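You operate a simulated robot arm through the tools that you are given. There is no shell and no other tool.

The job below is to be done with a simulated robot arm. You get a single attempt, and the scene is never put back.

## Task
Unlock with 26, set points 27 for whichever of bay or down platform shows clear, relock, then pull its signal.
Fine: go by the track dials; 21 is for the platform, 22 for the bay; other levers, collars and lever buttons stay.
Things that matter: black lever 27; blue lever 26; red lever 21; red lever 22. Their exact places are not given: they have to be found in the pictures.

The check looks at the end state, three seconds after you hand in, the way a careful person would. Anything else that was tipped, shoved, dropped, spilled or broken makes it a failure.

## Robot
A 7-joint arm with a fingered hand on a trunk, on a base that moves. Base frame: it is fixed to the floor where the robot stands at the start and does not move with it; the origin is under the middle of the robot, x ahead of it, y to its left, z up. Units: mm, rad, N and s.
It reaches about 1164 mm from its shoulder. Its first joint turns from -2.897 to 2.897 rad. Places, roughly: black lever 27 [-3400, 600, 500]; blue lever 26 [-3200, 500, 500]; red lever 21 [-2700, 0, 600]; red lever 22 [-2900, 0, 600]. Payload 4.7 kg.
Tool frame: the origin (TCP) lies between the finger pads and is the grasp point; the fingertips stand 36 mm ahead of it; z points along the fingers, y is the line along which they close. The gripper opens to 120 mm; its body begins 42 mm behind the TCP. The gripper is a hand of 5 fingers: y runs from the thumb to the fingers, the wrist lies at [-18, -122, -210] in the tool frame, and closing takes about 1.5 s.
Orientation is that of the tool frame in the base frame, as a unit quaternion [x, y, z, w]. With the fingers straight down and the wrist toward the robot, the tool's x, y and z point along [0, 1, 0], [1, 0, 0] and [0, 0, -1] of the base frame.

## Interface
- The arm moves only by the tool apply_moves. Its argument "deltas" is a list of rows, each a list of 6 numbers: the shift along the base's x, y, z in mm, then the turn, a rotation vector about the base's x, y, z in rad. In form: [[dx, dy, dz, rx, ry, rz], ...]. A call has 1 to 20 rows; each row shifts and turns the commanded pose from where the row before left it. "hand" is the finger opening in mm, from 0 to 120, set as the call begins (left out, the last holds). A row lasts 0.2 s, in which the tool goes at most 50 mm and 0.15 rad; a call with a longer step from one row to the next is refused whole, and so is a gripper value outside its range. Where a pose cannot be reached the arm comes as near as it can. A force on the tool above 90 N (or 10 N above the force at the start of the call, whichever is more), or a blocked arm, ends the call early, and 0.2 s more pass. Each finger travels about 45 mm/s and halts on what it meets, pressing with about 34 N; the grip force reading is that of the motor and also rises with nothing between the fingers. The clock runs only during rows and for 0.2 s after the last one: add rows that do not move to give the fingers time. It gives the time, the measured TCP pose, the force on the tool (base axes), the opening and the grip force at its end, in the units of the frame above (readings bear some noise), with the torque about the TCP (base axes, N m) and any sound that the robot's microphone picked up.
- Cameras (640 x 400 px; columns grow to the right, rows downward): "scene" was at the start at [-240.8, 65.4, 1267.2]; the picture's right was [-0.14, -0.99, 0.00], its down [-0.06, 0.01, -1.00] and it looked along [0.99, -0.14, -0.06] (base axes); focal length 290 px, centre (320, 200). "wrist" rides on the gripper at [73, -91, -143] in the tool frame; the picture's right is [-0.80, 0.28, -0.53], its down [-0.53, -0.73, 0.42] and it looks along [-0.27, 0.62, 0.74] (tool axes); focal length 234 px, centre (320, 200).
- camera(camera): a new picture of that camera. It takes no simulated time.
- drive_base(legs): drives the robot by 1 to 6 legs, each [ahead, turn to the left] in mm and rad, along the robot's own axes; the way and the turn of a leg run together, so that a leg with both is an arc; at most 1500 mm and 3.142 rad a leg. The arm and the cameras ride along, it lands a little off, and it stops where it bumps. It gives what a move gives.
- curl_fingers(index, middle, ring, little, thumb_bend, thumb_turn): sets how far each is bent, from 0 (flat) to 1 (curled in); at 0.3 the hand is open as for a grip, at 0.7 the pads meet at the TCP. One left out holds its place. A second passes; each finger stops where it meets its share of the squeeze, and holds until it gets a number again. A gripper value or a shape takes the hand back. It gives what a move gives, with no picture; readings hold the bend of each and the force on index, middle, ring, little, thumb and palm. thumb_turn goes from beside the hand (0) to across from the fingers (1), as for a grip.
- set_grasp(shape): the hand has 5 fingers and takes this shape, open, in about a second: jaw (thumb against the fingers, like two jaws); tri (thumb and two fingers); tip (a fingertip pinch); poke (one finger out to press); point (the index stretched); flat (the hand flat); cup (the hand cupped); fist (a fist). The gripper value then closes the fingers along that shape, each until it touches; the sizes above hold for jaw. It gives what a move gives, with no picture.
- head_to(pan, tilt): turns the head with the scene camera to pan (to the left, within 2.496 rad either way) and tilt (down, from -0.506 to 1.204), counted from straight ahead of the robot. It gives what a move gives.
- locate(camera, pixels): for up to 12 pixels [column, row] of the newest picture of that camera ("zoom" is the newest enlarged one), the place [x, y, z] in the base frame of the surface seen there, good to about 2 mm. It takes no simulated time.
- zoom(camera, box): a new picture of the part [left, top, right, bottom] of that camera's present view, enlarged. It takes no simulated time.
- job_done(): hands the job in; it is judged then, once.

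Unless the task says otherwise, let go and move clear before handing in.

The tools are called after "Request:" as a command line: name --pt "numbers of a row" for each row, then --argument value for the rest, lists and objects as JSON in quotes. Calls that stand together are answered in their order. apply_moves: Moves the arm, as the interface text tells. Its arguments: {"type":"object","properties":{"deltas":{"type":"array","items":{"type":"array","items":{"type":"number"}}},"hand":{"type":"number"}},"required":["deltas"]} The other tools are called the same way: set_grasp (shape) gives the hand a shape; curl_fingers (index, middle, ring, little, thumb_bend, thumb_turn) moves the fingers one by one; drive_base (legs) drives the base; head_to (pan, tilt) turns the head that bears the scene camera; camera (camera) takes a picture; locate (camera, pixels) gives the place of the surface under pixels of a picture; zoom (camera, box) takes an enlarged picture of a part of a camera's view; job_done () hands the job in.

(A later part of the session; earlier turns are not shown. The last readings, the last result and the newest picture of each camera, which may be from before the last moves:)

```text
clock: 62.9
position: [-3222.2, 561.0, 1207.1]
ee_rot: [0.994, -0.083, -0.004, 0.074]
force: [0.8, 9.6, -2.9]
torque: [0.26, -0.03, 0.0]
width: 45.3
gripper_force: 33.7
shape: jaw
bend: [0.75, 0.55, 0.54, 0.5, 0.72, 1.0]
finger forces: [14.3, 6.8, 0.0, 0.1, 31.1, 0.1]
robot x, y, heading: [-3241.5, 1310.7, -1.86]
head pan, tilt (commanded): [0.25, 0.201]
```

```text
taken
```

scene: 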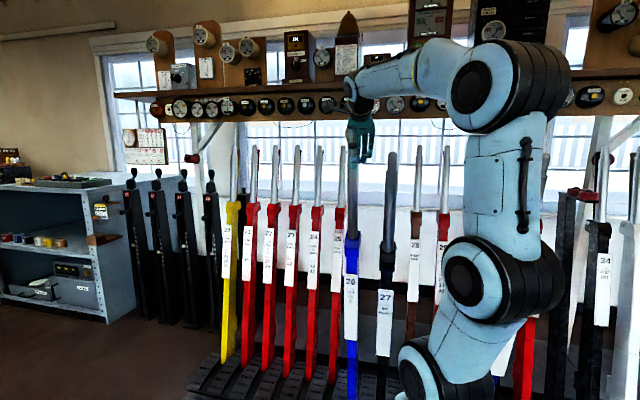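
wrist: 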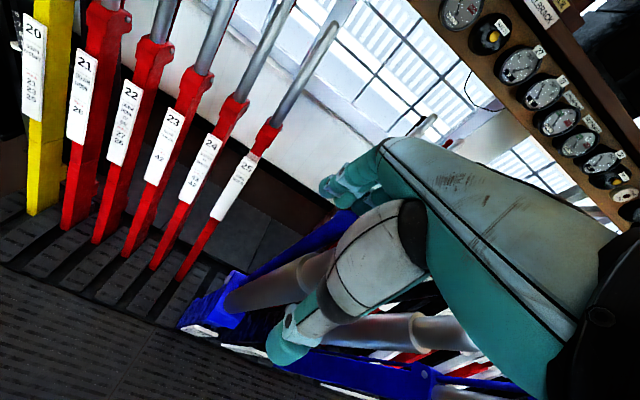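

Lever 26 came along with only about 10 N, so the catch is released. I'll continue the arc to mid-stroke.

Request:
apply_moves --pt "-6.8 -23.6 3.2 0.0143 -0.0042 0" --pt "-6.8 -23.6 3.0 0.0143 -0.0042 0" --pt "-6.8 -23.6 2.5 0.0143 -0.0042 0" --pt "-6.9 -23.7 2.2 0.0143 -0.0042 0" --pt "-6.9 -23.7 1.8 0.0143 -0.0042 0" --pt "-6.9 -23.8 1.4 0.0143 -0.0042 0" --pt "-6.9 -23.8 1.1 0.0143 -0.0042 0" --pt "-6.9 -23.8 0.7 0.0143 -0.0042 0" --pt "-6.9 -23.8 0.3 0.0143 -0.0042 0" --pt "-6.9 -23.8 -0.1 0.0143 -0.0042 0"

Request:
camera --camera "scene"

Request:
camera --camera "wrist"

```text
clock: 65.1
position: [-3289.6, 326.5, 1224.1]
ee_rot: [0.996, -0.083, 0.012, 0.004]
force: [3.4, 1.4, 29.0]
torque: [-0.11, -0.11, 0.0]
width: 47.8
gripper_force: 33.9
shape: jaw
bend: [0.75, 0.53, 0.54, 0.5, 0.74, 1.0]
finger forces: [18.8, 10.6, 0.0, 0.0, 31.3, 0.1]
robot x, y, heading: [-3245.3, 1310.4, -1.852]
head pan, tilt (commanded): [0.25, 0.201]
```

```text
taken
```

scene: 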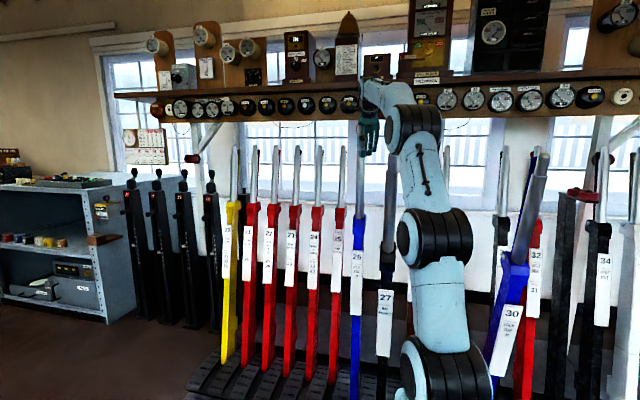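

```text
taken
```

wrist: 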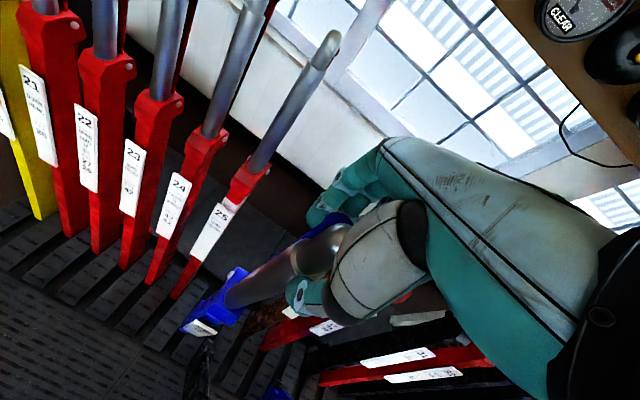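

Lever 26 is about mid-stroke and following, though the upward force of 29 N says I'm running slightly low. I'll raise the path by about 5 mm and continue.

Request:
apply_moves --pt "-6.9 -23.8 3.0 0.0143 -0.0042 0" --pt "-6.9 -23.8 1.5 0.0143 -0.0042 0" --pt "-6.9 -23.8 -1.1 0.0143 -0.0042 0" --pt "-6.9 -23.8 -1.6 0.0143 -0.0042 0" --pt "-6.9 -23.7 -1.9 0.0143 -0.0042 0" --pt "-6.9 -23.7 -2.2 0.0143 -0.0042 0" --pt "-6.9 -23.7 -2.7 0.0143 -0.0042 0" --pt "-6.9 -23.7 -3.0 0.0143 -0.0042 0" --pt "-6.9 -23.6 -3.3 0.0143 -0.0042 0"

Request:
camera --camera "scene"

Request:
camera --camera "wrist"

```text
clock: 67.3
position: [-3288.3, 304.5, 1266.8]
ee_rot: [0.997, -0.066, 0.028, 0.04]
force: [-2.7, 31.9, 34.7]
torque: [-1.18, 0.29, -0.44]
width: 29.4
gripper_force: 34.2
shape: jaw
bend: [0.76, 0.75, 0.54, 0.5, 0.85, 1.0]
finger forces: [0.0, 15.6, 0.0, 0.1, 0.0, 0.0]
out of reach, approached as far as the arm can: row 4, 5, 6, 7, 8, 9
robot x, y, heading: [-3229.6, 1347.4, -1.671]
head pan, tilt (commanded): [0.25, 0.201]
stopped in row 9: the arm was blocked; the commanded pose is now the measured one
```

```text
taken
```

scene: 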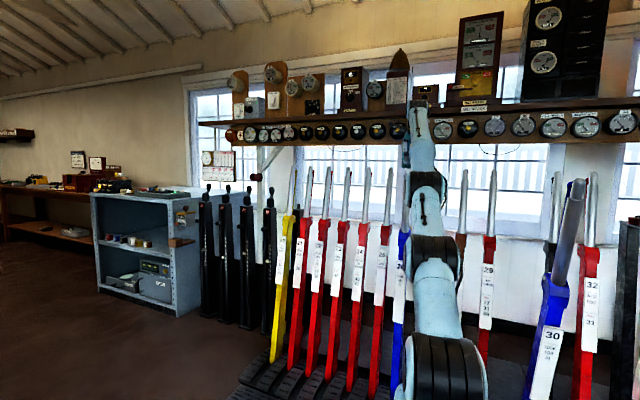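

```text
taken
```

wrist: 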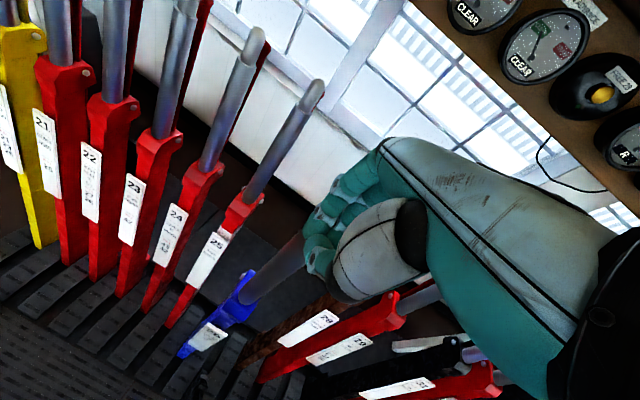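

The arm ran out of reach at mid-stroke, the base was swung round and the hand has slipped up off the handle (thumb 0 N). I'll look closely before moving anything.

Request:
zoom --camera "wrist" --box '[160, 60, 420, 380]'

Request:
zoom --camera "scene" --box '[360, 80, 500, 260]'

Request:
locate --camera "wrist" --pixels '[[240, 290], [280, 260], [300, 245], [320, 90], [250, 45], [210, 335]]'

```text
1.25 times, centred on (290, 220) of wrist
```

zoom: 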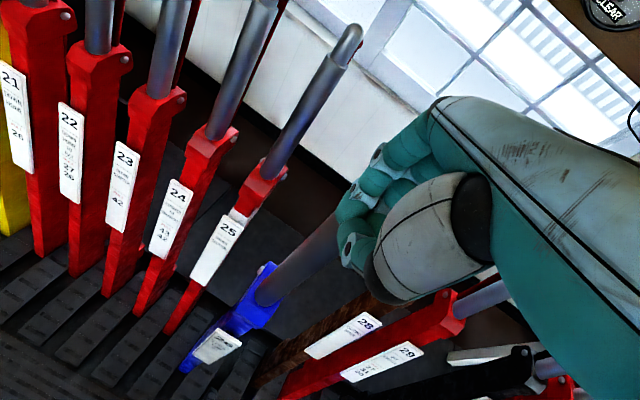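

```text
2.22 times, centred on (430, 170) of scene
```

zoom: 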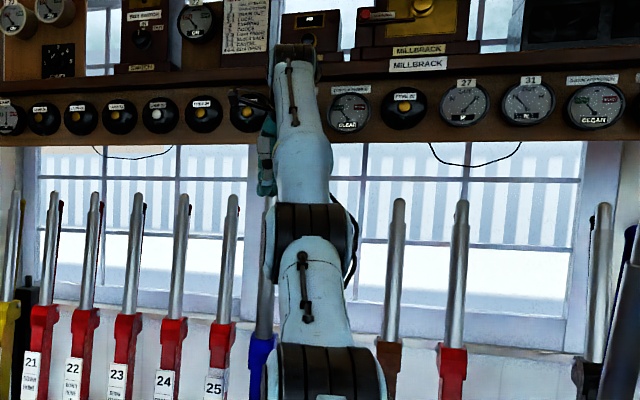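

```text
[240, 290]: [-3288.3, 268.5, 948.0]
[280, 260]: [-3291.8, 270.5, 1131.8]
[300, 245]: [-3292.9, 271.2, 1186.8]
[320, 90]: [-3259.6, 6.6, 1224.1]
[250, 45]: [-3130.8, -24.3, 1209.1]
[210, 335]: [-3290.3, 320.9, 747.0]
```

Lever 26 now stands about mid-stroke (handle at (-3293,271,1187)) with the curled fingers resting at its top; nothing else looks disturbed. I'll open the hand and lift straight up clear of it.

Request:
apply_moves --pt "0 0 5 0 0 0" --pt "0 0 5 0 0 0" --pt "0 0 10 0 0 0" --pt "0 0 20 0 0 0" --pt "0 0 20 0 0 0" --pt "0 0 20 0 0 0" --hand 120

Request:
camera --camera "scene"

Request:
camera --camera "wrist"

```text
clock: 67.9
position: [-3265.4, 234.0, 1112.5]
ee_rot: [0.998, -0.045, 0.04, -0.027]
force: [-16.7, -22.2, -15.8]
torque: [2.22, -2.38, 0.83]
width: 119.7
gripper_force: 0.0
shape: jaw
bend: [0.3, 0.3, 0.3, 0.34, 0.3, 0.98]
finger forces: [0.0, 0.1, 0.0, 4.3, 0.0, 0.0]
out of reach, approached as far as the arm can: row 1, 2
robot x, y, heading: [-3197.1, 1350.4, -1.564]
head pan, tilt (commanded): [0.25, 0.201]
stopped in row 2: the arm was blocked; the commanded pose is now the measured one
```

```text
taken
```

scene: 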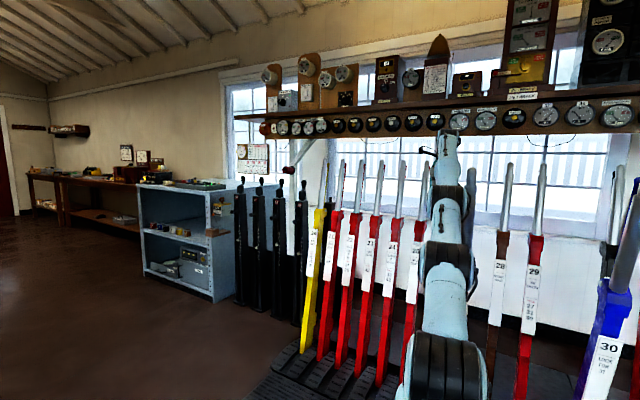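

```text
taken
```

wrist: 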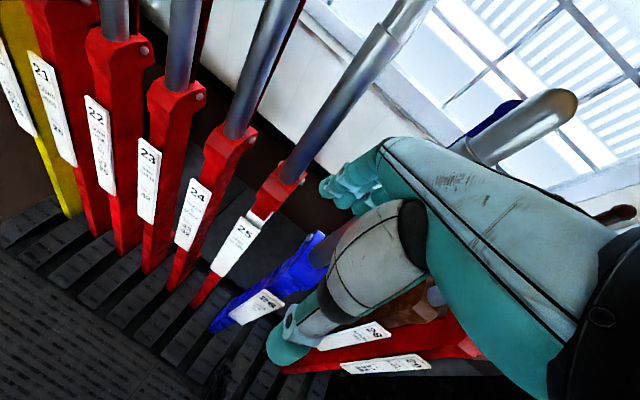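

The base has been swung further (heading -1.564) and the hand has dropped beside lever 26 at z=1112; the ring/little side touches something lightly. I'll look closely at the wrist view to work out how the handle sits relative to the fingers before extracting.

Request:
zoom --camera "wrist" --box '[240, 60, 640, 360]'

Request:
locate --camera "wrist" --pixels '[[550, 105], [500, 130], [505, 110], [300, 265], [320, 250], [345, 190], [280, 350], [420, 200], [330, 230], [620, 215], [400, 20], [360, 80]]'

Request:
zoom --camera "scene" --box '[380, 110, 560, 400]'

```text
1.33 times, centred on (440, 210) of wrist
```

zoom: 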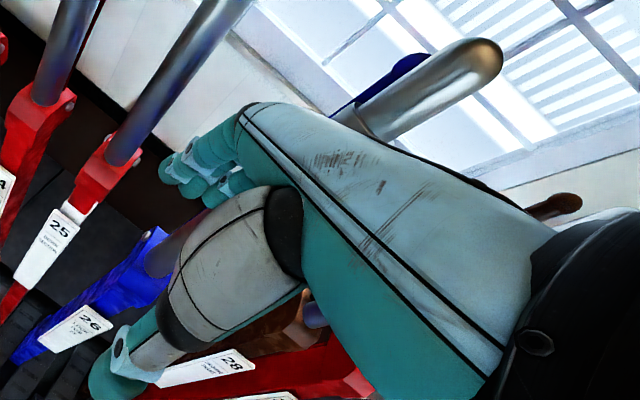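

```text
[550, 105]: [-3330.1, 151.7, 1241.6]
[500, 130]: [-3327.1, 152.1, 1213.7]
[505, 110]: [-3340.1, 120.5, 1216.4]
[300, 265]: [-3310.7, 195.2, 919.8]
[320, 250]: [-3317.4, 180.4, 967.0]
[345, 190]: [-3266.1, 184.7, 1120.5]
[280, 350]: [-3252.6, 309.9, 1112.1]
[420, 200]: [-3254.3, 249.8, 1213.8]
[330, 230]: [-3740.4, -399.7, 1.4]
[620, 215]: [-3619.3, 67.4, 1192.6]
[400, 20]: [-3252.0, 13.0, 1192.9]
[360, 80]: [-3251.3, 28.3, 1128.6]
```

```text
1.38 times, centred on (470, 255) of scene
```

zoom: 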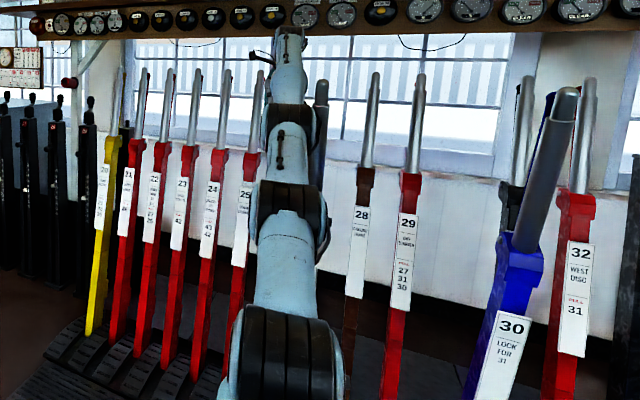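

Lever 26 has been nudged further back (top now near (-3330,152)), and the open hand is in front and to the left of it, free of the handle. I'll locate the arm links relative to lever 27 before backing out.

Request:
locate --camera "zoom" --pixels '[[288, 45], [290, 90], [290, 120], [292, 165], [290, 200], [325, 215], [290, 270], [285, 350], [320, 95], [322, 130], [320, 165]]'

Request:
head_to --pan -0.1 --tilt 0.35

Request:
camera --camera "scene"

```text
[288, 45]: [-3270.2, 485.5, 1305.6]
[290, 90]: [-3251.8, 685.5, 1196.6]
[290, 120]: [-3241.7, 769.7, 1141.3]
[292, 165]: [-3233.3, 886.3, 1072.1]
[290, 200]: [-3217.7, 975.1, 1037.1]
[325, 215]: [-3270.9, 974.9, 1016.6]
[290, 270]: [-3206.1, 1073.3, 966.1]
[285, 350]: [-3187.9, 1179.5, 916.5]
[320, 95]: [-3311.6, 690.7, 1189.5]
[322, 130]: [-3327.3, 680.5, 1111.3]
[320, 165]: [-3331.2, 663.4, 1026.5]
```

```text
clock: 68.7
position: [-3298.6, 231.9, 1146.3]
ee_rot: [0.997, -0.068, 0.027, -0.024]
force: [0.3, -0.7, 2.1]
torque: [0.06, 0.07, 0.0]
width: 119.9
gripper_force: 0.1
shape: jaw
bend: [0.3, 0.3, 0.3, 0.3, 0.3, 0.98]
finger forces: [0.1, 0.0, 0.0, 0.0, 0.0, 0.0]
robot x, y, heading: [-3190.4, 1352.6, -1.617]
head pan, tilt (commanded): [-0.099, 0.351]
```

```text
taken
```

scene: 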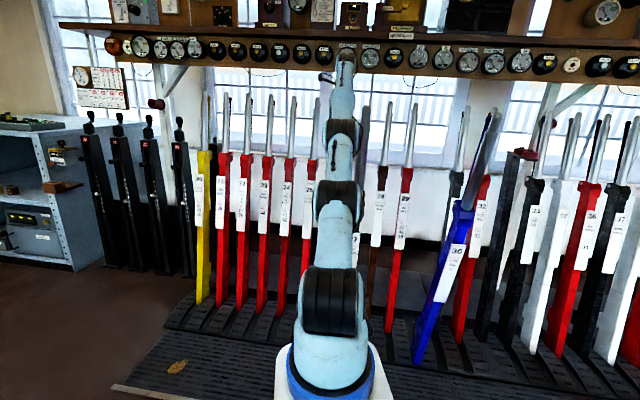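

The forces have relaxed to zero; the arm was stretched straight, lying close along the left side of lever 27 (arm surface at (-3252,685) vs handle (-3311,690)). I'll turn the base slightly left to gain clearance, then retract and raise the hand.

Request:
drive_base --legs '[[0, 0.06]]'

Request:
apply_moves --pt "5.6 19.2 10 0 0 0" --pt "5.6 19.2 15 0 0 0" --pt "5.6 19.2 15 0 0 0" --pt "5.6 19.2 15 0 0 0"

Request:
camera --camera "scene"

```text
clock: 69.4
position: [-3337.7, 153.0, 1078.8]
ee_rot: [0.995, -0.041, 0.077, -0.054]
force: [14.9, -7.6, 3.6]
torque: [0.81, 0.93, 0.56]
width: 118.5
gripper_force: 0.0
shape: jaw
bend: [0.3, 0.34, 0.3, 0.3, 0.3, 0.97]
finger forces: [0.0, 6.2, 0.1, 0.1, 0.0, 0.1]
robot x, y, heading: [-3177.7, 1293.8, -1.357]
head pan, tilt (commanded): [-0.099, 0.351]
stopped in leg 1: the robot was blocked; the commanded pose is now the measured one
```

```text
clock: 70.4
position: [-3298.3, 251.0, 1161.6]
ee_rot: [0.996, -0.038, 0.069, -0.048]
force: [0.4, 0.1, 0.1]
torque: [-0.03, -0.01, -0.02]
width: 120.0
gripper_force: 0.1
shape: jaw
bend: [0.3, 0.3, 0.3, 0.3, 0.3, 0.98]
finger forces: [0.0, 0.1, 0.0, 0.0, 0.0, 0.0]
out of reach, approached as far as the arm can: row 3, 4
robot x, y, heading: [-3178.2, 1304.1, -1.415]
head pan, tilt (commanded): [-0.099, 0.351]
```

```text
taken
```

scene: 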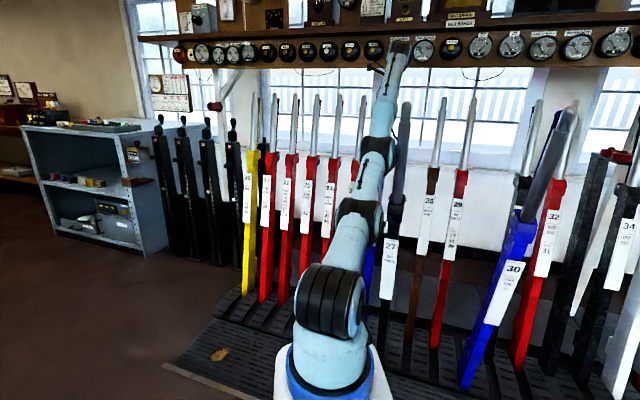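

The hand is free (force ~0) but the arm is stretched nearly straight, so raising is out of reach. I'll bring the hand straight back toward the robot at constant height so the arm can bend.

Request:
apply_moves --pt "5.6 19.2 0 0 0 0" --pt "5.6 19.2 0 0 0 0" --pt "5.6 19.2 0 0 0 0" --pt "5.6 19.2 0 0 0 0" --pt "5.6 19.2 0 0 0 0"

Request:
camera --camera "scene"

Request:
camera --camera "wrist"

```text
clock: 71.6
position: [-3285.8, 285.9, 1215.3]
ee_rot: [0.996, -0.037, 0.067, -0.047]
force: [-0.3, 0.0, -0.6]
torque: [-0.03, 0.02, -0.03]
width: 119.7
gripper_force: 0.0
shape: jaw
bend: [0.3, 0.3, 0.3, 0.3, 0.3, 0.98]
finger forces: [0.0, 0.1, 0.1, 0.1, 0.1, 0.0]
out of reach, approached as far as the arm can: row 1, 2, 3, 4, 5
robot x, y, heading: [-3179.3, 1299.0, -1.411]
head pan, tilt (commanded): [-0.099, 0.351]
```

```text
taken
```

scene: 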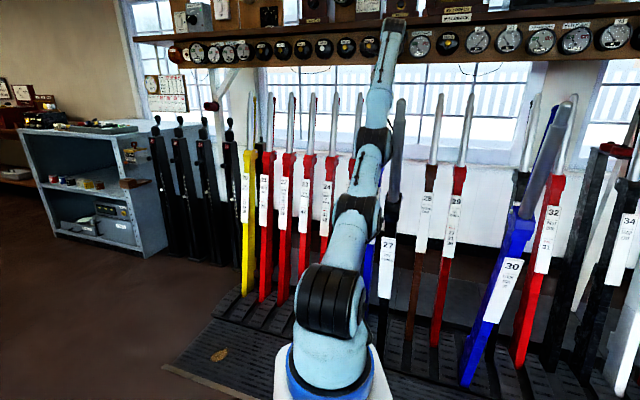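

```text
taken
```

wrist: 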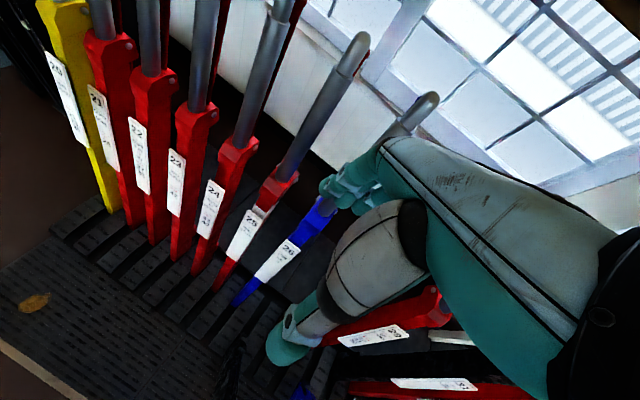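

The arm seems to be at its straight-elbow limit and is converging only slowly on the commanded pose. I'll give it some idle rows to see whether it settles toward the commanded, nearer pose.

Request:
apply_moves --pt "0 0 0 0 0 0" --pt "0 0 0 0 0 0" --pt "0 0 0 0 0 0" --pt "0 0 0 0 0 0" --pt "0 0 0 0 0 0"

```text
clock: 72.8
position: [-3284.4, 285.2, 1214.2]
ee_rot: [0.996, -0.037, 0.067, -0.048]
force: [1.4, 0.1, 0.0]
torque: [0.0, -0.02, -0.02]
width: 119.8
gripper_force: 0.1
shape: jaw
bend: [0.3, 0.3, 0.3, 0.3, 0.3, 0.98]
finger forces: [0.0, 0.1, 0.0, 0.0, 0.0, 0.1]
robot x, y, heading: [-3176.3, 1303.5, -1.408]
head pan, tilt (commanded): [-0.099, 0.351]
```

It holds still with no reach complaint, so the commanded pose equals this one. I'll try a small back-and-down step to see how it responds.

Request:
apply_moves --pt "5.6 19.2 -12 0 0 0" --pt "5.6 19.2 -12 0 0 0" --pt "0 0 0 0 0 0"

```text
clock: 73.6
position: [-3282.4, 296.4, 1223.5]
ee_rot: [0.996, -0.038, 0.068, -0.044]
force: [0.8, 0.4, 0.4]
torque: [0.02, 0.0, 0.01]
width: 119.8
gripper_force: 0.0
shape: jaw
bend: [0.3, 0.3, 0.3, 0.3, 0.3, 0.98]
finger forces: [0.0, 0.0, 0.0, 0.1, 0.0, 0.0]
out of reach, approached as far as the arm can: row 1, 2
robot x, y, heading: [-3178.5, 1304.0, -1.42]
head pan, tilt (commanded): [-0.099, 0.351]
```

The arm slides tangentially as if stuck at a straight elbow. I'll command a larger motion straight toward the shoulder (back and down, in free space in front of lever 26) to make the elbow bend.

Request:
apply_moves --pt "8 33 -35 0 0 0" --pt "8 33 -35 0 0 0" --pt "8 33 -35 0 0 0"

Request:
camera --camera "scene"

```text
clock: 74.4
position: [-3283.1, 292.6, 1218.6]
ee_rot: [0.996, -0.038, 0.07, -0.047]
force: [-0.2, 0.0, -0.9]
torque: [0.06, -0.02, 0.03]
width: 119.6
gripper_force: 0.0
shape: jaw
bend: [0.3, 0.3, 0.3, 0.3, 0.3, 0.98]
finger forces: [0.1, 0.0, 0.0, 0.1, 0.0, 0.1]
out of reach, approached as far as the arm can: row 1, 2, 3
robot x, y, heading: [-3176.7, 1303.0, -1.42]
head pan, tilt (commanded): [-0.099, 0.351]
```

```text
taken
```

scene: 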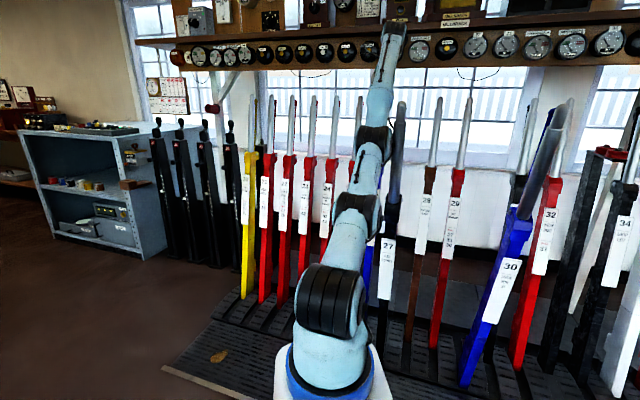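

The arm behaves like one whose elbow has passed its full-stretch point and is jammed against the straight limit. I'll stretch it outward slightly (up and forward, free air above) and then come inward to try to flip it back to the normal bend.

Request:
apply_moves --pt "-5.4 -20 21 0 0 0" --pt "-5.4 -20 21 0 0 0" --pt "-5.4 -20 21 0 0 0" --pt "0 0 0 0 0 0"

Request:
apply_moves --pt "8 33 -35 0 0 0" --pt "8 33 -35 0 0 0" --pt "0 0 0 0 0 0"

```text
clock: 75.4
position: [-3287.2, 283.7, 1238.4]
ee_rot: [0.996, -0.041, 0.067, -0.042]
force: [-1.6, 14.5, 11.3]
torque: [-1.04, 0.07, -0.31]
width: 120.1
gripper_force: 0.1
shape: jaw
bend: [0.3, 0.3, 0.3, 0.3, 0.3, 0.98]
finger forces: [0.0, 0.0, 0.0, 0.0, 0.0, 0.0]
out of reach, approached as far as the arm can: row 1, 2, 3
robot x, y, heading: [-3177.8, 1303.6, -1.422]
head pan, tilt (commanded): [-0.099, 0.351]
```

```text
clock: 76.2
position: [-3286.8, 287.2, 1212.3]
ee_rot: [0.996, -0.038, 0.068, -0.05]
force: [-0.6, 0.5, -0.2]
torque: [0.0, 0.0, -0.01]
width: 119.7
gripper_force: 0.1
shape: jaw
bend: [0.3, 0.3, 0.3, 0.3, 0.3, 0.98]
finger forces: [0.0, 0.1, 0.0, 0.1, 0.0, 0.0]
out of reach, approached as far as the arm can: row 1, 2
robot x, y, heading: [-3177.7, 1304.2, -1.418]
head pan, tilt (commanded): [-0.099, 0.351]
```

The arm can stretch ~25 mm and return but stays on the wrong side of the elbow. Rotating the hand (fingers toward the robot) while holding at full stretch should draw the elbow across; the hand moves back and down in free space, away from levers.

Request:
apply_moves --pt "-5.4 -20 21 0 0 0" --pt "8.0 26.8 -16.3 0.125 -0.0363 0" --pt "8.9 29.8 -11.1 0.125 -0.0363 0" --pt "9.6 32.2 -5.4 0.125 -0.0363 0" --pt "0 0 0 0 0 0"

Request:
apply_moves --pt "8 33 -35 0 0 0" --pt "8 33 -35 0 0 0" --pt "0 0 0 0 0 0"

Request:
camera --camera "scene"

```text
clock: 77.4
position: [-3267.5, 369.1, 1200.4]
ee_rot: [0.965, -0.049, 0.116, -0.232]
force: [-1.4, 0.2, -0.1]
torque: [-0.01, 0.01, -0.02]
width: 119.9
gripper_force: 0.0
shape: jaw
bend: [0.3, 0.3, 0.3, 0.3, 0.3, 0.98]
finger forces: [0.0, 0.1, 0.1, 0.1, 0.1, 0.1]
out of reach, approached as far as the arm can: row 1
robot x, y, heading: [-3178.1, 1304.2, -1.431]
head pan, tilt (commanded): [-0.099, 0.351]
```

```text
clock: 78.2
position: [-3253.0, 434.9, 1132.4]
ee_rot: [0.965, -0.049, 0.115, -0.231]
force: [-0.2, -0.2, 0.4]
torque: [0.0, 0.01, 0.04]
width: 119.8
gripper_force: 0.0
shape: jaw
bend: [0.3, 0.3, 0.3, 0.3, 0.3, 0.98]
finger forces: [0.0, 0.1, 0.0, 0.0, 0.1, 0.0]
robot x, y, heading: [-3176.3, 1307.0, -1.423]
head pan, tilt (commanded): [-0.099, 0.351]
```

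```text
taken
```

scene: 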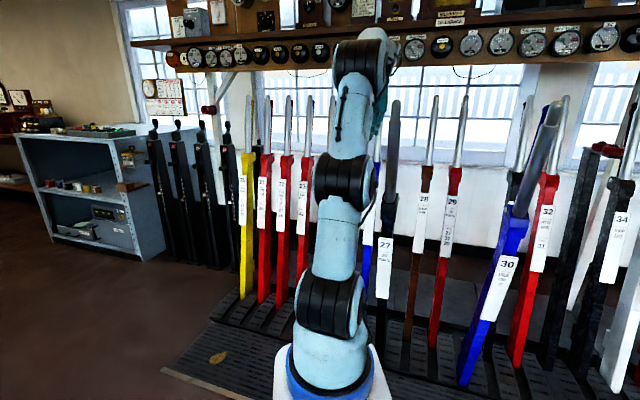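

The elbow has flipped back and the arm follows commands again. I'll now straighten the hand orientation while lifting and retracting above the handles.

Request:
apply_moves --pt "8.4 28.8 31.6 -0.086 0.0592 -0.0354" --pt "8.4 28.8 31.6 -0.086 0.0592 -0.0354" --pt "8.4 28.8 31.6 -0.086 0.0592 -0.0354" --pt "8.4 28.8 31.6 -0.086 0.0592 -0.0354" --pt "8.4 28.8 31.6 -0.086 0.0592 -0.0354" --pt "0 0 0 0 0 0"

Request:
camera --camera "scene"

```text
clock: 79.6
position: [-3208.4, 578.3, 1288.4]
ee_rot: [0.99, -0.141, 0.0, 0.0]
force: [0.2, -0.6, -0.1]
torque: [0.0, -0.01, 0.0]
width: 119.7
gripper_force: 0.1
shape: jaw
bend: [0.3, 0.3, 0.3, 0.3, 0.3, 0.98]
finger forces: [0.1, 0.0, 0.1, 0.1, 0.0, 0.0]
robot x, y, heading: [-3174.5, 1302.4, -1.426]
head pan, tilt (commanded): [-0.099, 0.351]
```

```text
taken
```

scene: 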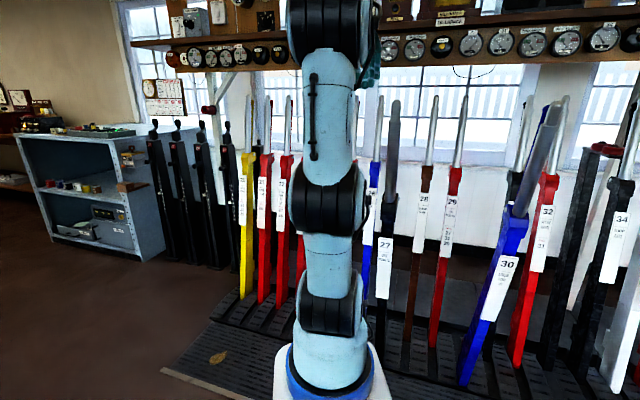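

The arm is normal again and lever 27 is still in its pulled place while 26 stands partly back. I'll raise the hand a bit more, back off, and reposition the base square to the frame, in front of lever 26 and to the left of lever 27.

Request:
apply_moves --pt "0 0 20 0 0 0" --pt "0 0 20 0 0 0" --pt "0 0 0 0 0 0"

Request:
drive_base --legs '[[-300, 0], [0, 0.452], [435, 0], [0, -0.88]]'

Request:
head_to --pan 0.0 --tilt 0.25

Request:
camera --camera "scene"

Request:
camera --camera "wrist"

```text
clock: 80.4
position: [-3211.5, 579.3, 1328.2]
ee_rot: [0.99, -0.14, 0.001, 0.001]
force: [-0.3, -0.4, 0.7]
torque: [-0.01, -0.01, -0.02]
width: 120.2
gripper_force: 0.1
shape: jaw
bend: [0.3, 0.3, 0.3, 0.3, 0.3, 0.98]
finger forces: [0.0, 0.1, 0.0, 0.1, 0.1, 0.1]
robot x, y, heading: [-3179.4, 1305.0, -1.424]
head pan, tilt (commanded): [-0.099, 0.351]
```

```text
clock: 88.3
position: [-3314.5, 602.5, 1328.8]
ee_rot: [0.937, -0.348, 0.0, 0.0]
force: [-0.3, -0.1, 0.7]
torque: [-0.03, -0.02, -0.01]
width: 119.9
gripper_force: 0.0
shape: jaw
bend: [0.3, 0.3, 0.3, 0.3, 0.3, 0.98]
finger forces: [0.1, 0.0, 0.0, 0.0, 0.0, 0.0]
robot x, y, heading: [-2992.0, 1249.1, -1.856]
head pan, tilt (commanded): [-0.099, 0.351]
```

```text
clock: 89.0
position: [-3316.5, 601.4, 1327.5]
ee_rot: [0.937, -0.348, 0.001, 0.001]
force: [0.4, 0.1, 0.8]
torque: [-0.01, 0.02, 0.01]
width: 119.9
gripper_force: 0.0
shape: jaw
bend: [0.3, 0.3, 0.3, 0.3, 0.3, 0.98]
finger forces: [0.0, 0.1, 0.1, 0.1, 0.0, 0.1]
robot x, y, heading: [-2990.4, 1247.7, -1.856]
head pan, tilt (commanded): [0.0, 0.25]
```

```text
taken
```

scene: 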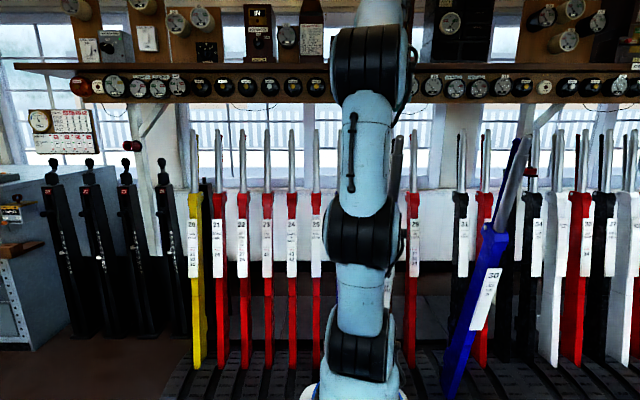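

```text
taken
```

wrist: 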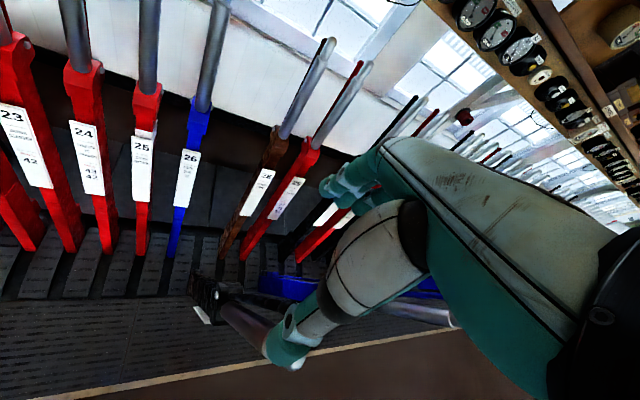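

The base is now at s≈3219 square to the frame; lever 26 (wrist pixel 205,110) looks nearly back in line with 25 and 28. I'll measure its position against its neighbours.

Request:
zoom --camera "wrist" --box '[40, 0, 360, 260]'

Request:
locate --camera "wrist" --pixels '[[152, 50], [148, 130], [145, 160], [217, 50], [200, 120], [187, 170], [320, 60], [258, 190], [228, 320], [190, 285]]'

Request:
head_to --pan 0.2 --tilt 0.2

Request:
camera --camera "scene"

```text
1.54 times, centred on (200, 130) of wrist
```

zoom: 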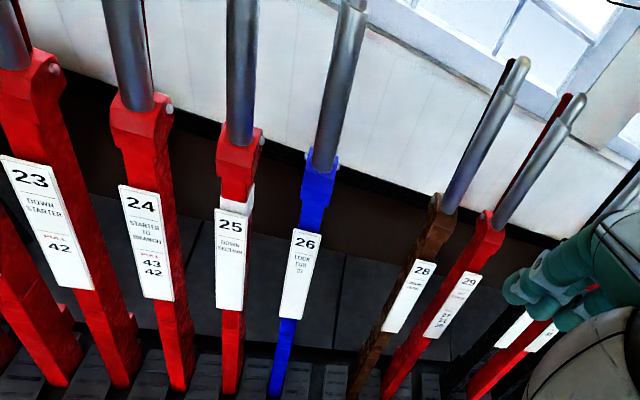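

```text
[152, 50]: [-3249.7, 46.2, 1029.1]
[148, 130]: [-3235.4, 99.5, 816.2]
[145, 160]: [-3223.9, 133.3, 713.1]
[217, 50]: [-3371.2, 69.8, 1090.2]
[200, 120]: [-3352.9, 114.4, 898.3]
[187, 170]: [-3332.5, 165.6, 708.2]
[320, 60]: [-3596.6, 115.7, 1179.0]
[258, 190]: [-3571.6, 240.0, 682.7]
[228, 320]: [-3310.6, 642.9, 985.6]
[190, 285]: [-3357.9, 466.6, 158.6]
```

```text
clock: 89.7
position: [-3315.4, 600.9, 1327.5]
ee_rot: [0.938, -0.348, 0.001, 0.001]
force: [0.2, -0.3, 0.1]
torque: [0.03, 0.01, -0.02]
width: 120.0
gripper_force: 0.1
shape: jaw
bend: [0.3, 0.3, 0.3, 0.3, 0.3, 0.98]
finger forces: [0.0, 0.0, 0.0, 0.0, 0.0, 0.1]
robot x, y, heading: [-2990.3, 1250.9, -1.856]
head pan, tilt (commanded): [0.201, 0.201]
```

```text
taken
```

scene: 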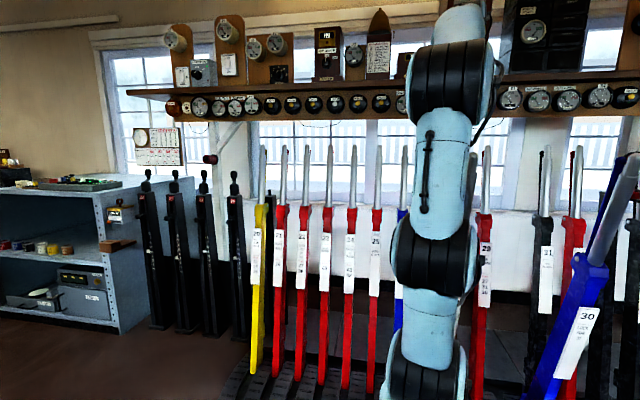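

Comparing plates at equal height (25: n≈-771 at z 713; 26: n≈-771 at z 708), lever 26 is fully back at normal, so the lock is off. Now I set the hand above pulled lever 27: undo the yaw error, tilt along the lever, and position over its handle.

Request:
apply_moves --pt "0.1 20.8 -6.9 0 0 0.137" --pt "0.1 20.8 -6.9 0 0 0.137" --pt "0.1 20.8 -6.9 0 0 0.137" --pt "0.1 20.8 -6.9 0 0 0.137" --pt "0 0 0 -0.091 0.0265 0" --pt "0 0 0 -0.091 0.0265 0" --pt "0 0 0 0 0 0"

Request:
camera --camera "wrist"

Request:
camera --camera "scene"

```text
clock: 91.3
position: [-3316.3, 684.2, 1300.5]
ee_rot: [0.992, -0.082, -0.019, 0.092]
force: [0.4, -0.1, 0.1]
torque: [0.01, -0.03, 0.01]
width: 120.1
gripper_force: 0.1
shape: jaw
bend: [0.3, 0.3, 0.3, 0.3, 0.3, 0.98]
finger forces: [0.0, 0.0, 0.0, 0.1, 0.0, 0.0]
robot x, y, heading: [-2988.9, 1247.5, -1.854]
head pan, tilt (commanded): [0.201, 0.201]
```

```text
taken
```

wrist: 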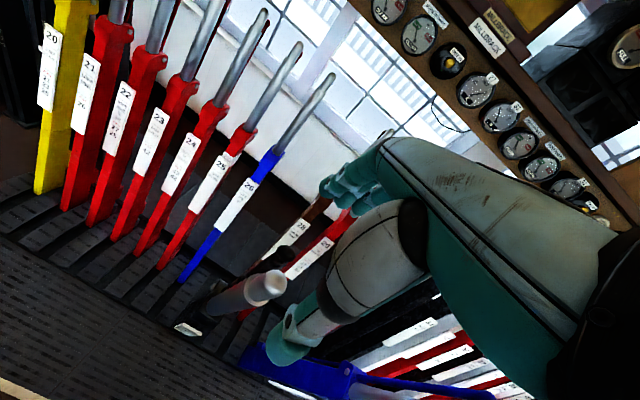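

```text
taken
```

scene: 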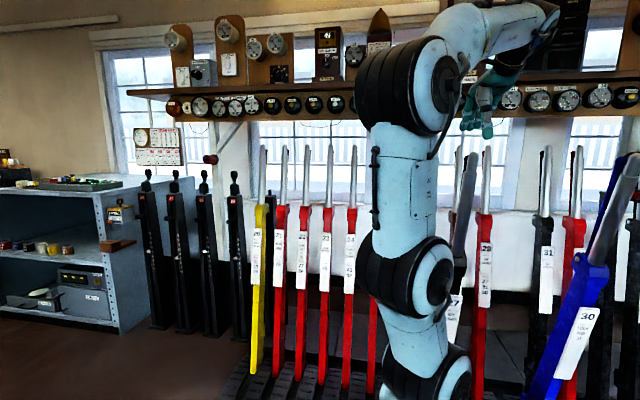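

Lever 26 lines up with 25 in this view, and handle 27's dome (268,283) with its catch rod (285,255) sits below the open hand. I'll descend part way and check thumb alignment.

Request:
apply_moves --pt "-1.6 -5.5 -30 0 0 0" --pt "-1.6 -5.5 -30 0 0 0" --pt "0 0 0 0 0 0"

Request:
zoom --camera "scene" --box '[420, 80, 520, 180]'

Request:
zoom --camera "wrist" --box '[200, 160, 440, 380]'

```text
clock: 92.1
position: [-3321.2, 674.2, 1238.9]
ee_rot: [0.992, -0.081, -0.018, 0.093]
force: [0.3, 0.8, -0.4]
torque: [0.0, 0.02, 0.0]
width: 119.9
gripper_force: 0.0
shape: jaw
bend: [0.3, 0.3, 0.3, 0.3, 0.3, 0.98]
finger forces: [0.0, 0.1, 0.1, 0.0, 0.0, 0.0]
robot x, y, heading: [-2990.9, 1248.8, -1.853]
head pan, tilt (commanded): [0.201, 0.201]
```

```text
4.00 times, centred on (470, 130) of scene
```

zoom: 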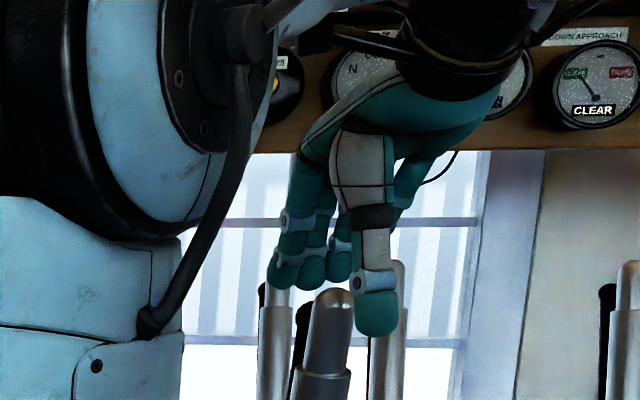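

```text
1.82 times, centred on (320, 270) of wrist
```

zoom: 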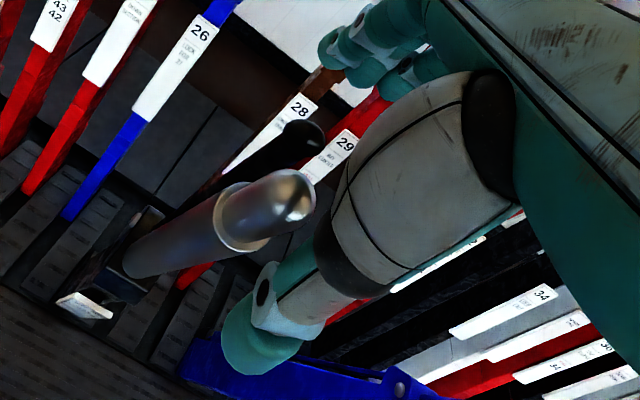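

Solving the wrist view, handle 27 sits about 7 mm left of the tool axis and the thumb about 14 mm right of the handle, so I'll shift 6 mm left, then descend to grasp height.

Request:
apply_moves --pt "5.8 -1.7 0 0 0 0" --pt "-1.2 -4.2 -23 0 0 0" --pt "-1.2 -4.2 -23 0 0 0" --pt "0 0 0 0 0 0"

Request:
zoom --camera "scene" --box '[420, 80, 520, 180]'

Request:
zoom --camera "wrist" --box '[200, 160, 440, 380]'

```text
clock: 93.1
position: [-3316.1, 664.0, 1194.1]
ee_rot: [0.992, -0.081, -0.018, 0.093]
force: [-0.2, 0.6, -0.1]
torque: [0.01, 0.03, -0.04]
width: 120.2
gripper_force: 0.0
shape: jaw
bend: [0.3, 0.3, 0.3, 0.3, 0.3, 0.98]
finger forces: [0.1, 0.0, 0.0, 0.1, 0.0, 0.1]
robot x, y, heading: [-2988.3, 1247.0, -1.856]
head pan, tilt (commanded): [0.201, 0.201]
```

```text
4.00 times, centred on (470, 130) of scene
```

zoom: 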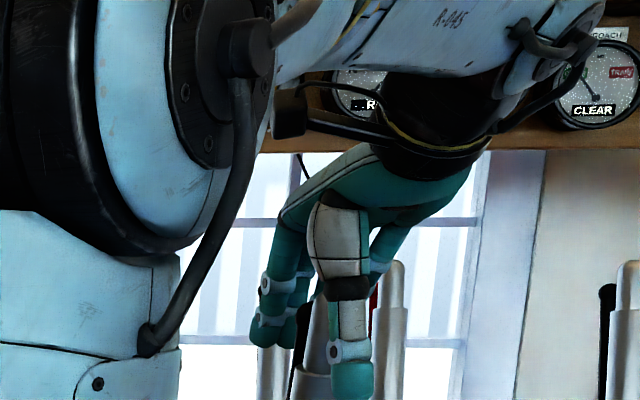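

```text
1.82 times, centred on (320, 270) of wrist
```

zoom: 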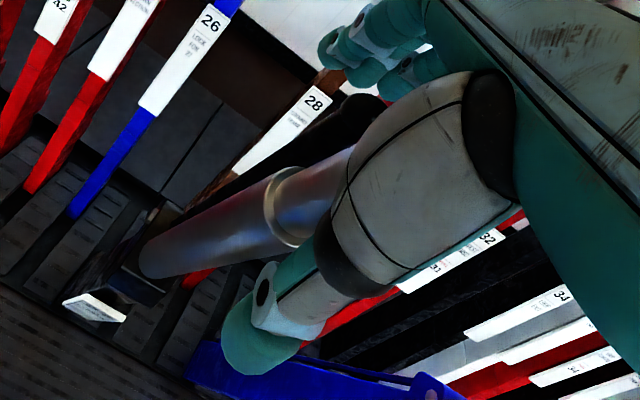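

The view matches the successful grasp on 26 (sleeve edge at (283,200), rod inside the fingers). I'll close the hand.

Request:
apply_moves --pt "0 0 0 0 0 0" --pt "0 0 0 0 0 0" --pt "0 0 0 0 0 0" --pt "0 0 0 0 0 0" --pt "0 0 0 0 0 0" --pt "0 0 0 0 0 0" --pt "0 0 0 0 0 0" --pt "0 0 0 0 0 0" --pt "0 0 0 0 0 0" --pt "0 0 0 0 0 0" --hand 0

Request:
zoom --camera "wrist" --box '[200, 160, 440, 380]'

```text
clock: 95.3
position: [-3315.4, 663.8, 1193.7]
ee_rot: [0.992, -0.082, -0.018, 0.092]
force: [10.8, 13.0, -14.0]
torque: [0.43, -0.24, 0.22]
width: 46.8
gripper_force: 34.5
shape: jaw
bend: [0.74, 0.57, 0.57, 0.53, 0.69, 1.0]
finger forces: [12.7, 4.6, 0.1, 0.0, 32.7, 0.0]
robot x, y, heading: [-2989.4, 1248.3, -1.857]
head pan, tilt (commanded): [0.201, 0.201]
```

```text
1.82 times, centred on (320, 270) of wrist
```

zoom: 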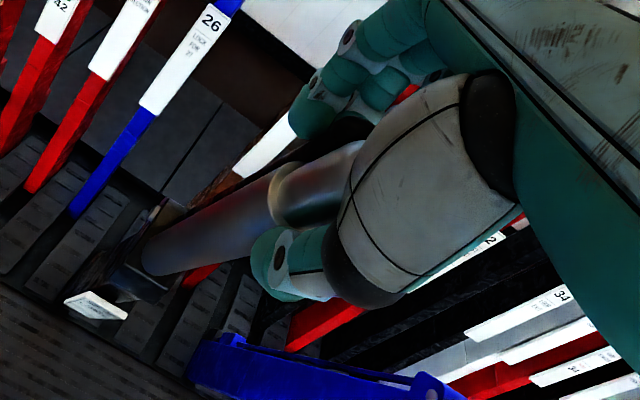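

Grip on 27 is the same as before (thumb 33 N, index 13 N). I'll start pushing it back along the arc in small steps.

Request:
apply_moves --pt "-6.8 -23.5 4.8 0.0143 -0.0042 0" --pt "-6.8 -23.5 4.5 0.0143 -0.0042 0" --pt "-6.8 -23.5 4.2 0.0143 -0.0042 0" --pt "-6.8 -23.5 3.7 0.0143 -0.0042 0"

Request:
camera --camera "wrist"

```text
clock: 96.3
position: [-3342.5, 569.1, 1211.8]
ee_rot: [0.994, -0.082, -0.014, 0.064]
force: [8.9, 11.4, -5.0]
torque: [0.25, -0.19, 0.23]
width: 44.1
gripper_force: 34.1
shape: jaw
bend: [0.75, 0.55, 0.57, 0.53, 0.71, 1.0]
finger forces: [11.8, 8.5, 0.1, 0.0, 30.4, 0.1]
robot x, y, heading: [-2989.7, 1246.5, -1.855]
head pan, tilt (commanded): [0.201, 0.201]
```

```text
taken
```

wrist: 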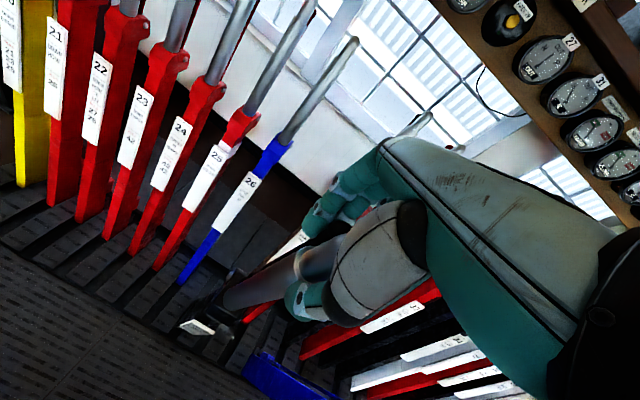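

Lever 27 moves with the hand under about 11 N, so it is unlocked. I'll carry on to about mid-stroke, staying within the arm's reach.

Request:
apply_moves --pt "-6.8 -23.6 3.5 0.0143 -0.0042 0" --pt "-6.8 -23.6 3.0 0.0143 -0.0042 0" --pt "-6.9 -23.7 2.7 0.005 -0.0015 0" --pt "-6.9 -23.7 2.2 0.005 -0.0015 0" --pt "-6.9 -23.8 1.6 0.005 -0.0015 0" --pt "-6.9 -23.8 1.2 0.005 -0.0015 0" --pt "-6.9 -23.8 0.8 0.005 -0.0015 0" --pt "-6.9 -23.8 0.3 0.005 -0.0015 0"

Request:
camera --camera "wrist"

Request:
camera --camera "scene"

```text
clock: 98.1
position: [-3398.2, 379.9, 1226.4]
ee_rot: [0.996, -0.083, -0.007, 0.034]
force: [7.1, 1.0, 2.6]
torque: [0.05, -0.16, 0.29]
width: 43.3
gripper_force: 34.0
shape: jaw
bend: [0.74, 0.52, 0.57, 0.53, 0.74, 1.0]
finger forces: [12.5, 13.3, 0.1, 0.1, 26.6, 0.0]
robot x, y, heading: [-2988.7, 1251.9, -1.857]
head pan, tilt (commanded): [0.201, 0.201]
```

```text
taken
```

wrist: 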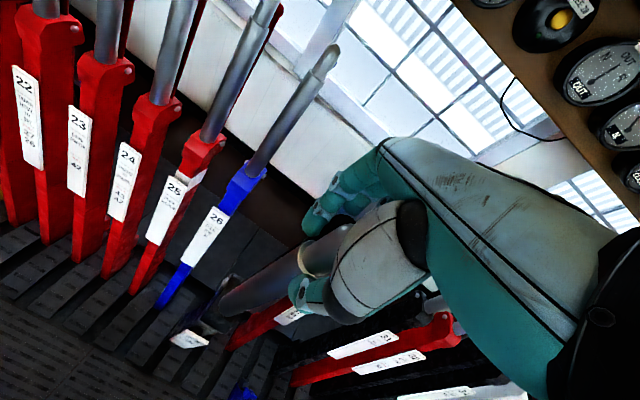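

```text
taken
```

scene: 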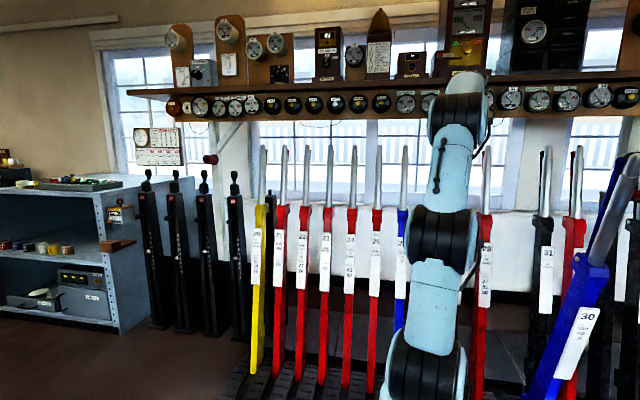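

The 27 dial (wrist view, 605,75) now shows OUT, so points 27 are in mid-travel with the lever about half way. I'll open the hand here and lift clear while tilting forward so that the arm stays well within reach.

Request:
apply_moves --pt "0 0 0 0 0 0" --pt "0 0 0 0 0 0" --pt "0 0 0 0 0 0" --pt "0 0 0 0 0 0" --pt "0 0 0 0 0 0" --pt "0 0 0 0 0 0" --pt "0 0 0 0 0 0" --pt "0 0 0 0 0 0" --hand 120

Request:
apply_moves --pt "0 0 20 -0.048 0.014 0" --pt "0 0 20 -0.096 0.0279 0" --pt "0 0 20 -0.096 0.0279 0" --pt "0 0 20 -0.048 0.014 0" --pt "5 17 10 0 0 0" --pt "8 29 0 0 0 0" --pt "8 29 0 0 0 0" --pt "8 29 0 0 0 0"

Request:
camera --camera "wrist"

Request:
camera --camera "scene"

```text
clock: 99.9
position: [-3397.9, 379.2, 1224.9]
ee_rot: [0.996, -0.082, -0.006, 0.034]
force: [-0.4, -0.5, 0.0]
torque: [0.0, 0.0, 0.0]
width: 119.5
gripper_force: 0.0
shape: jaw
bend: [0.3, 0.3, 0.3, 0.3, 0.3, 0.98]
finger forces: [0.0, 0.0, 0.1, 0.0, 0.0, 0.0]
robot x, y, heading: [-2988.1, 1249.6, -1.853]
head pan, tilt (commanded): [0.201, 0.201]
```

```text
clock: 101.7
position: [-3370.0, 483.6, 1315.3]
ee_rot: [0.98, -0.081, -0.036, 0.178]
force: [0.1, -0.9, -0.9]
torque: [0.06, -0.04, 0.03]
width: 119.8
gripper_force: 0.0
shape: jaw
bend: [0.3, 0.3, 0.3, 0.3, 0.3, 0.98]
finger forces: [0.1, 0.0, 0.1, 0.0, 0.0, 0.0]
robot x, y, heading: [-2990.6, 1249.9, -1.852]
head pan, tilt (commanded): [0.201, 0.201]
```

```text
taken
```

wrist: 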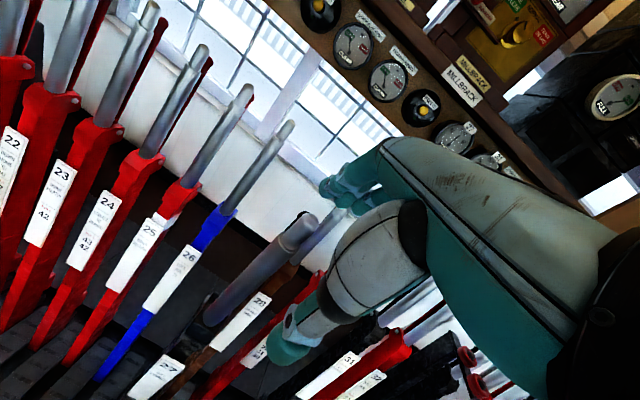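

```text
taken
```

scene: 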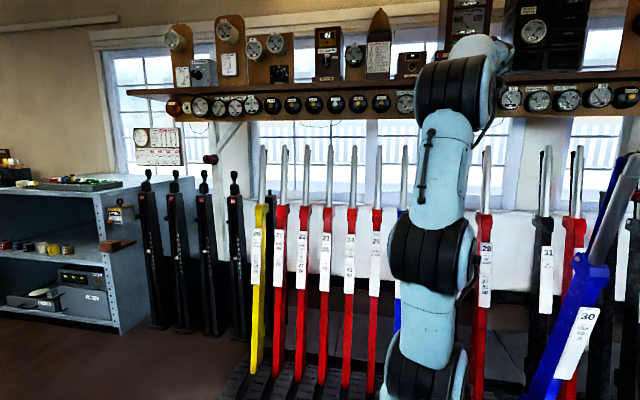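

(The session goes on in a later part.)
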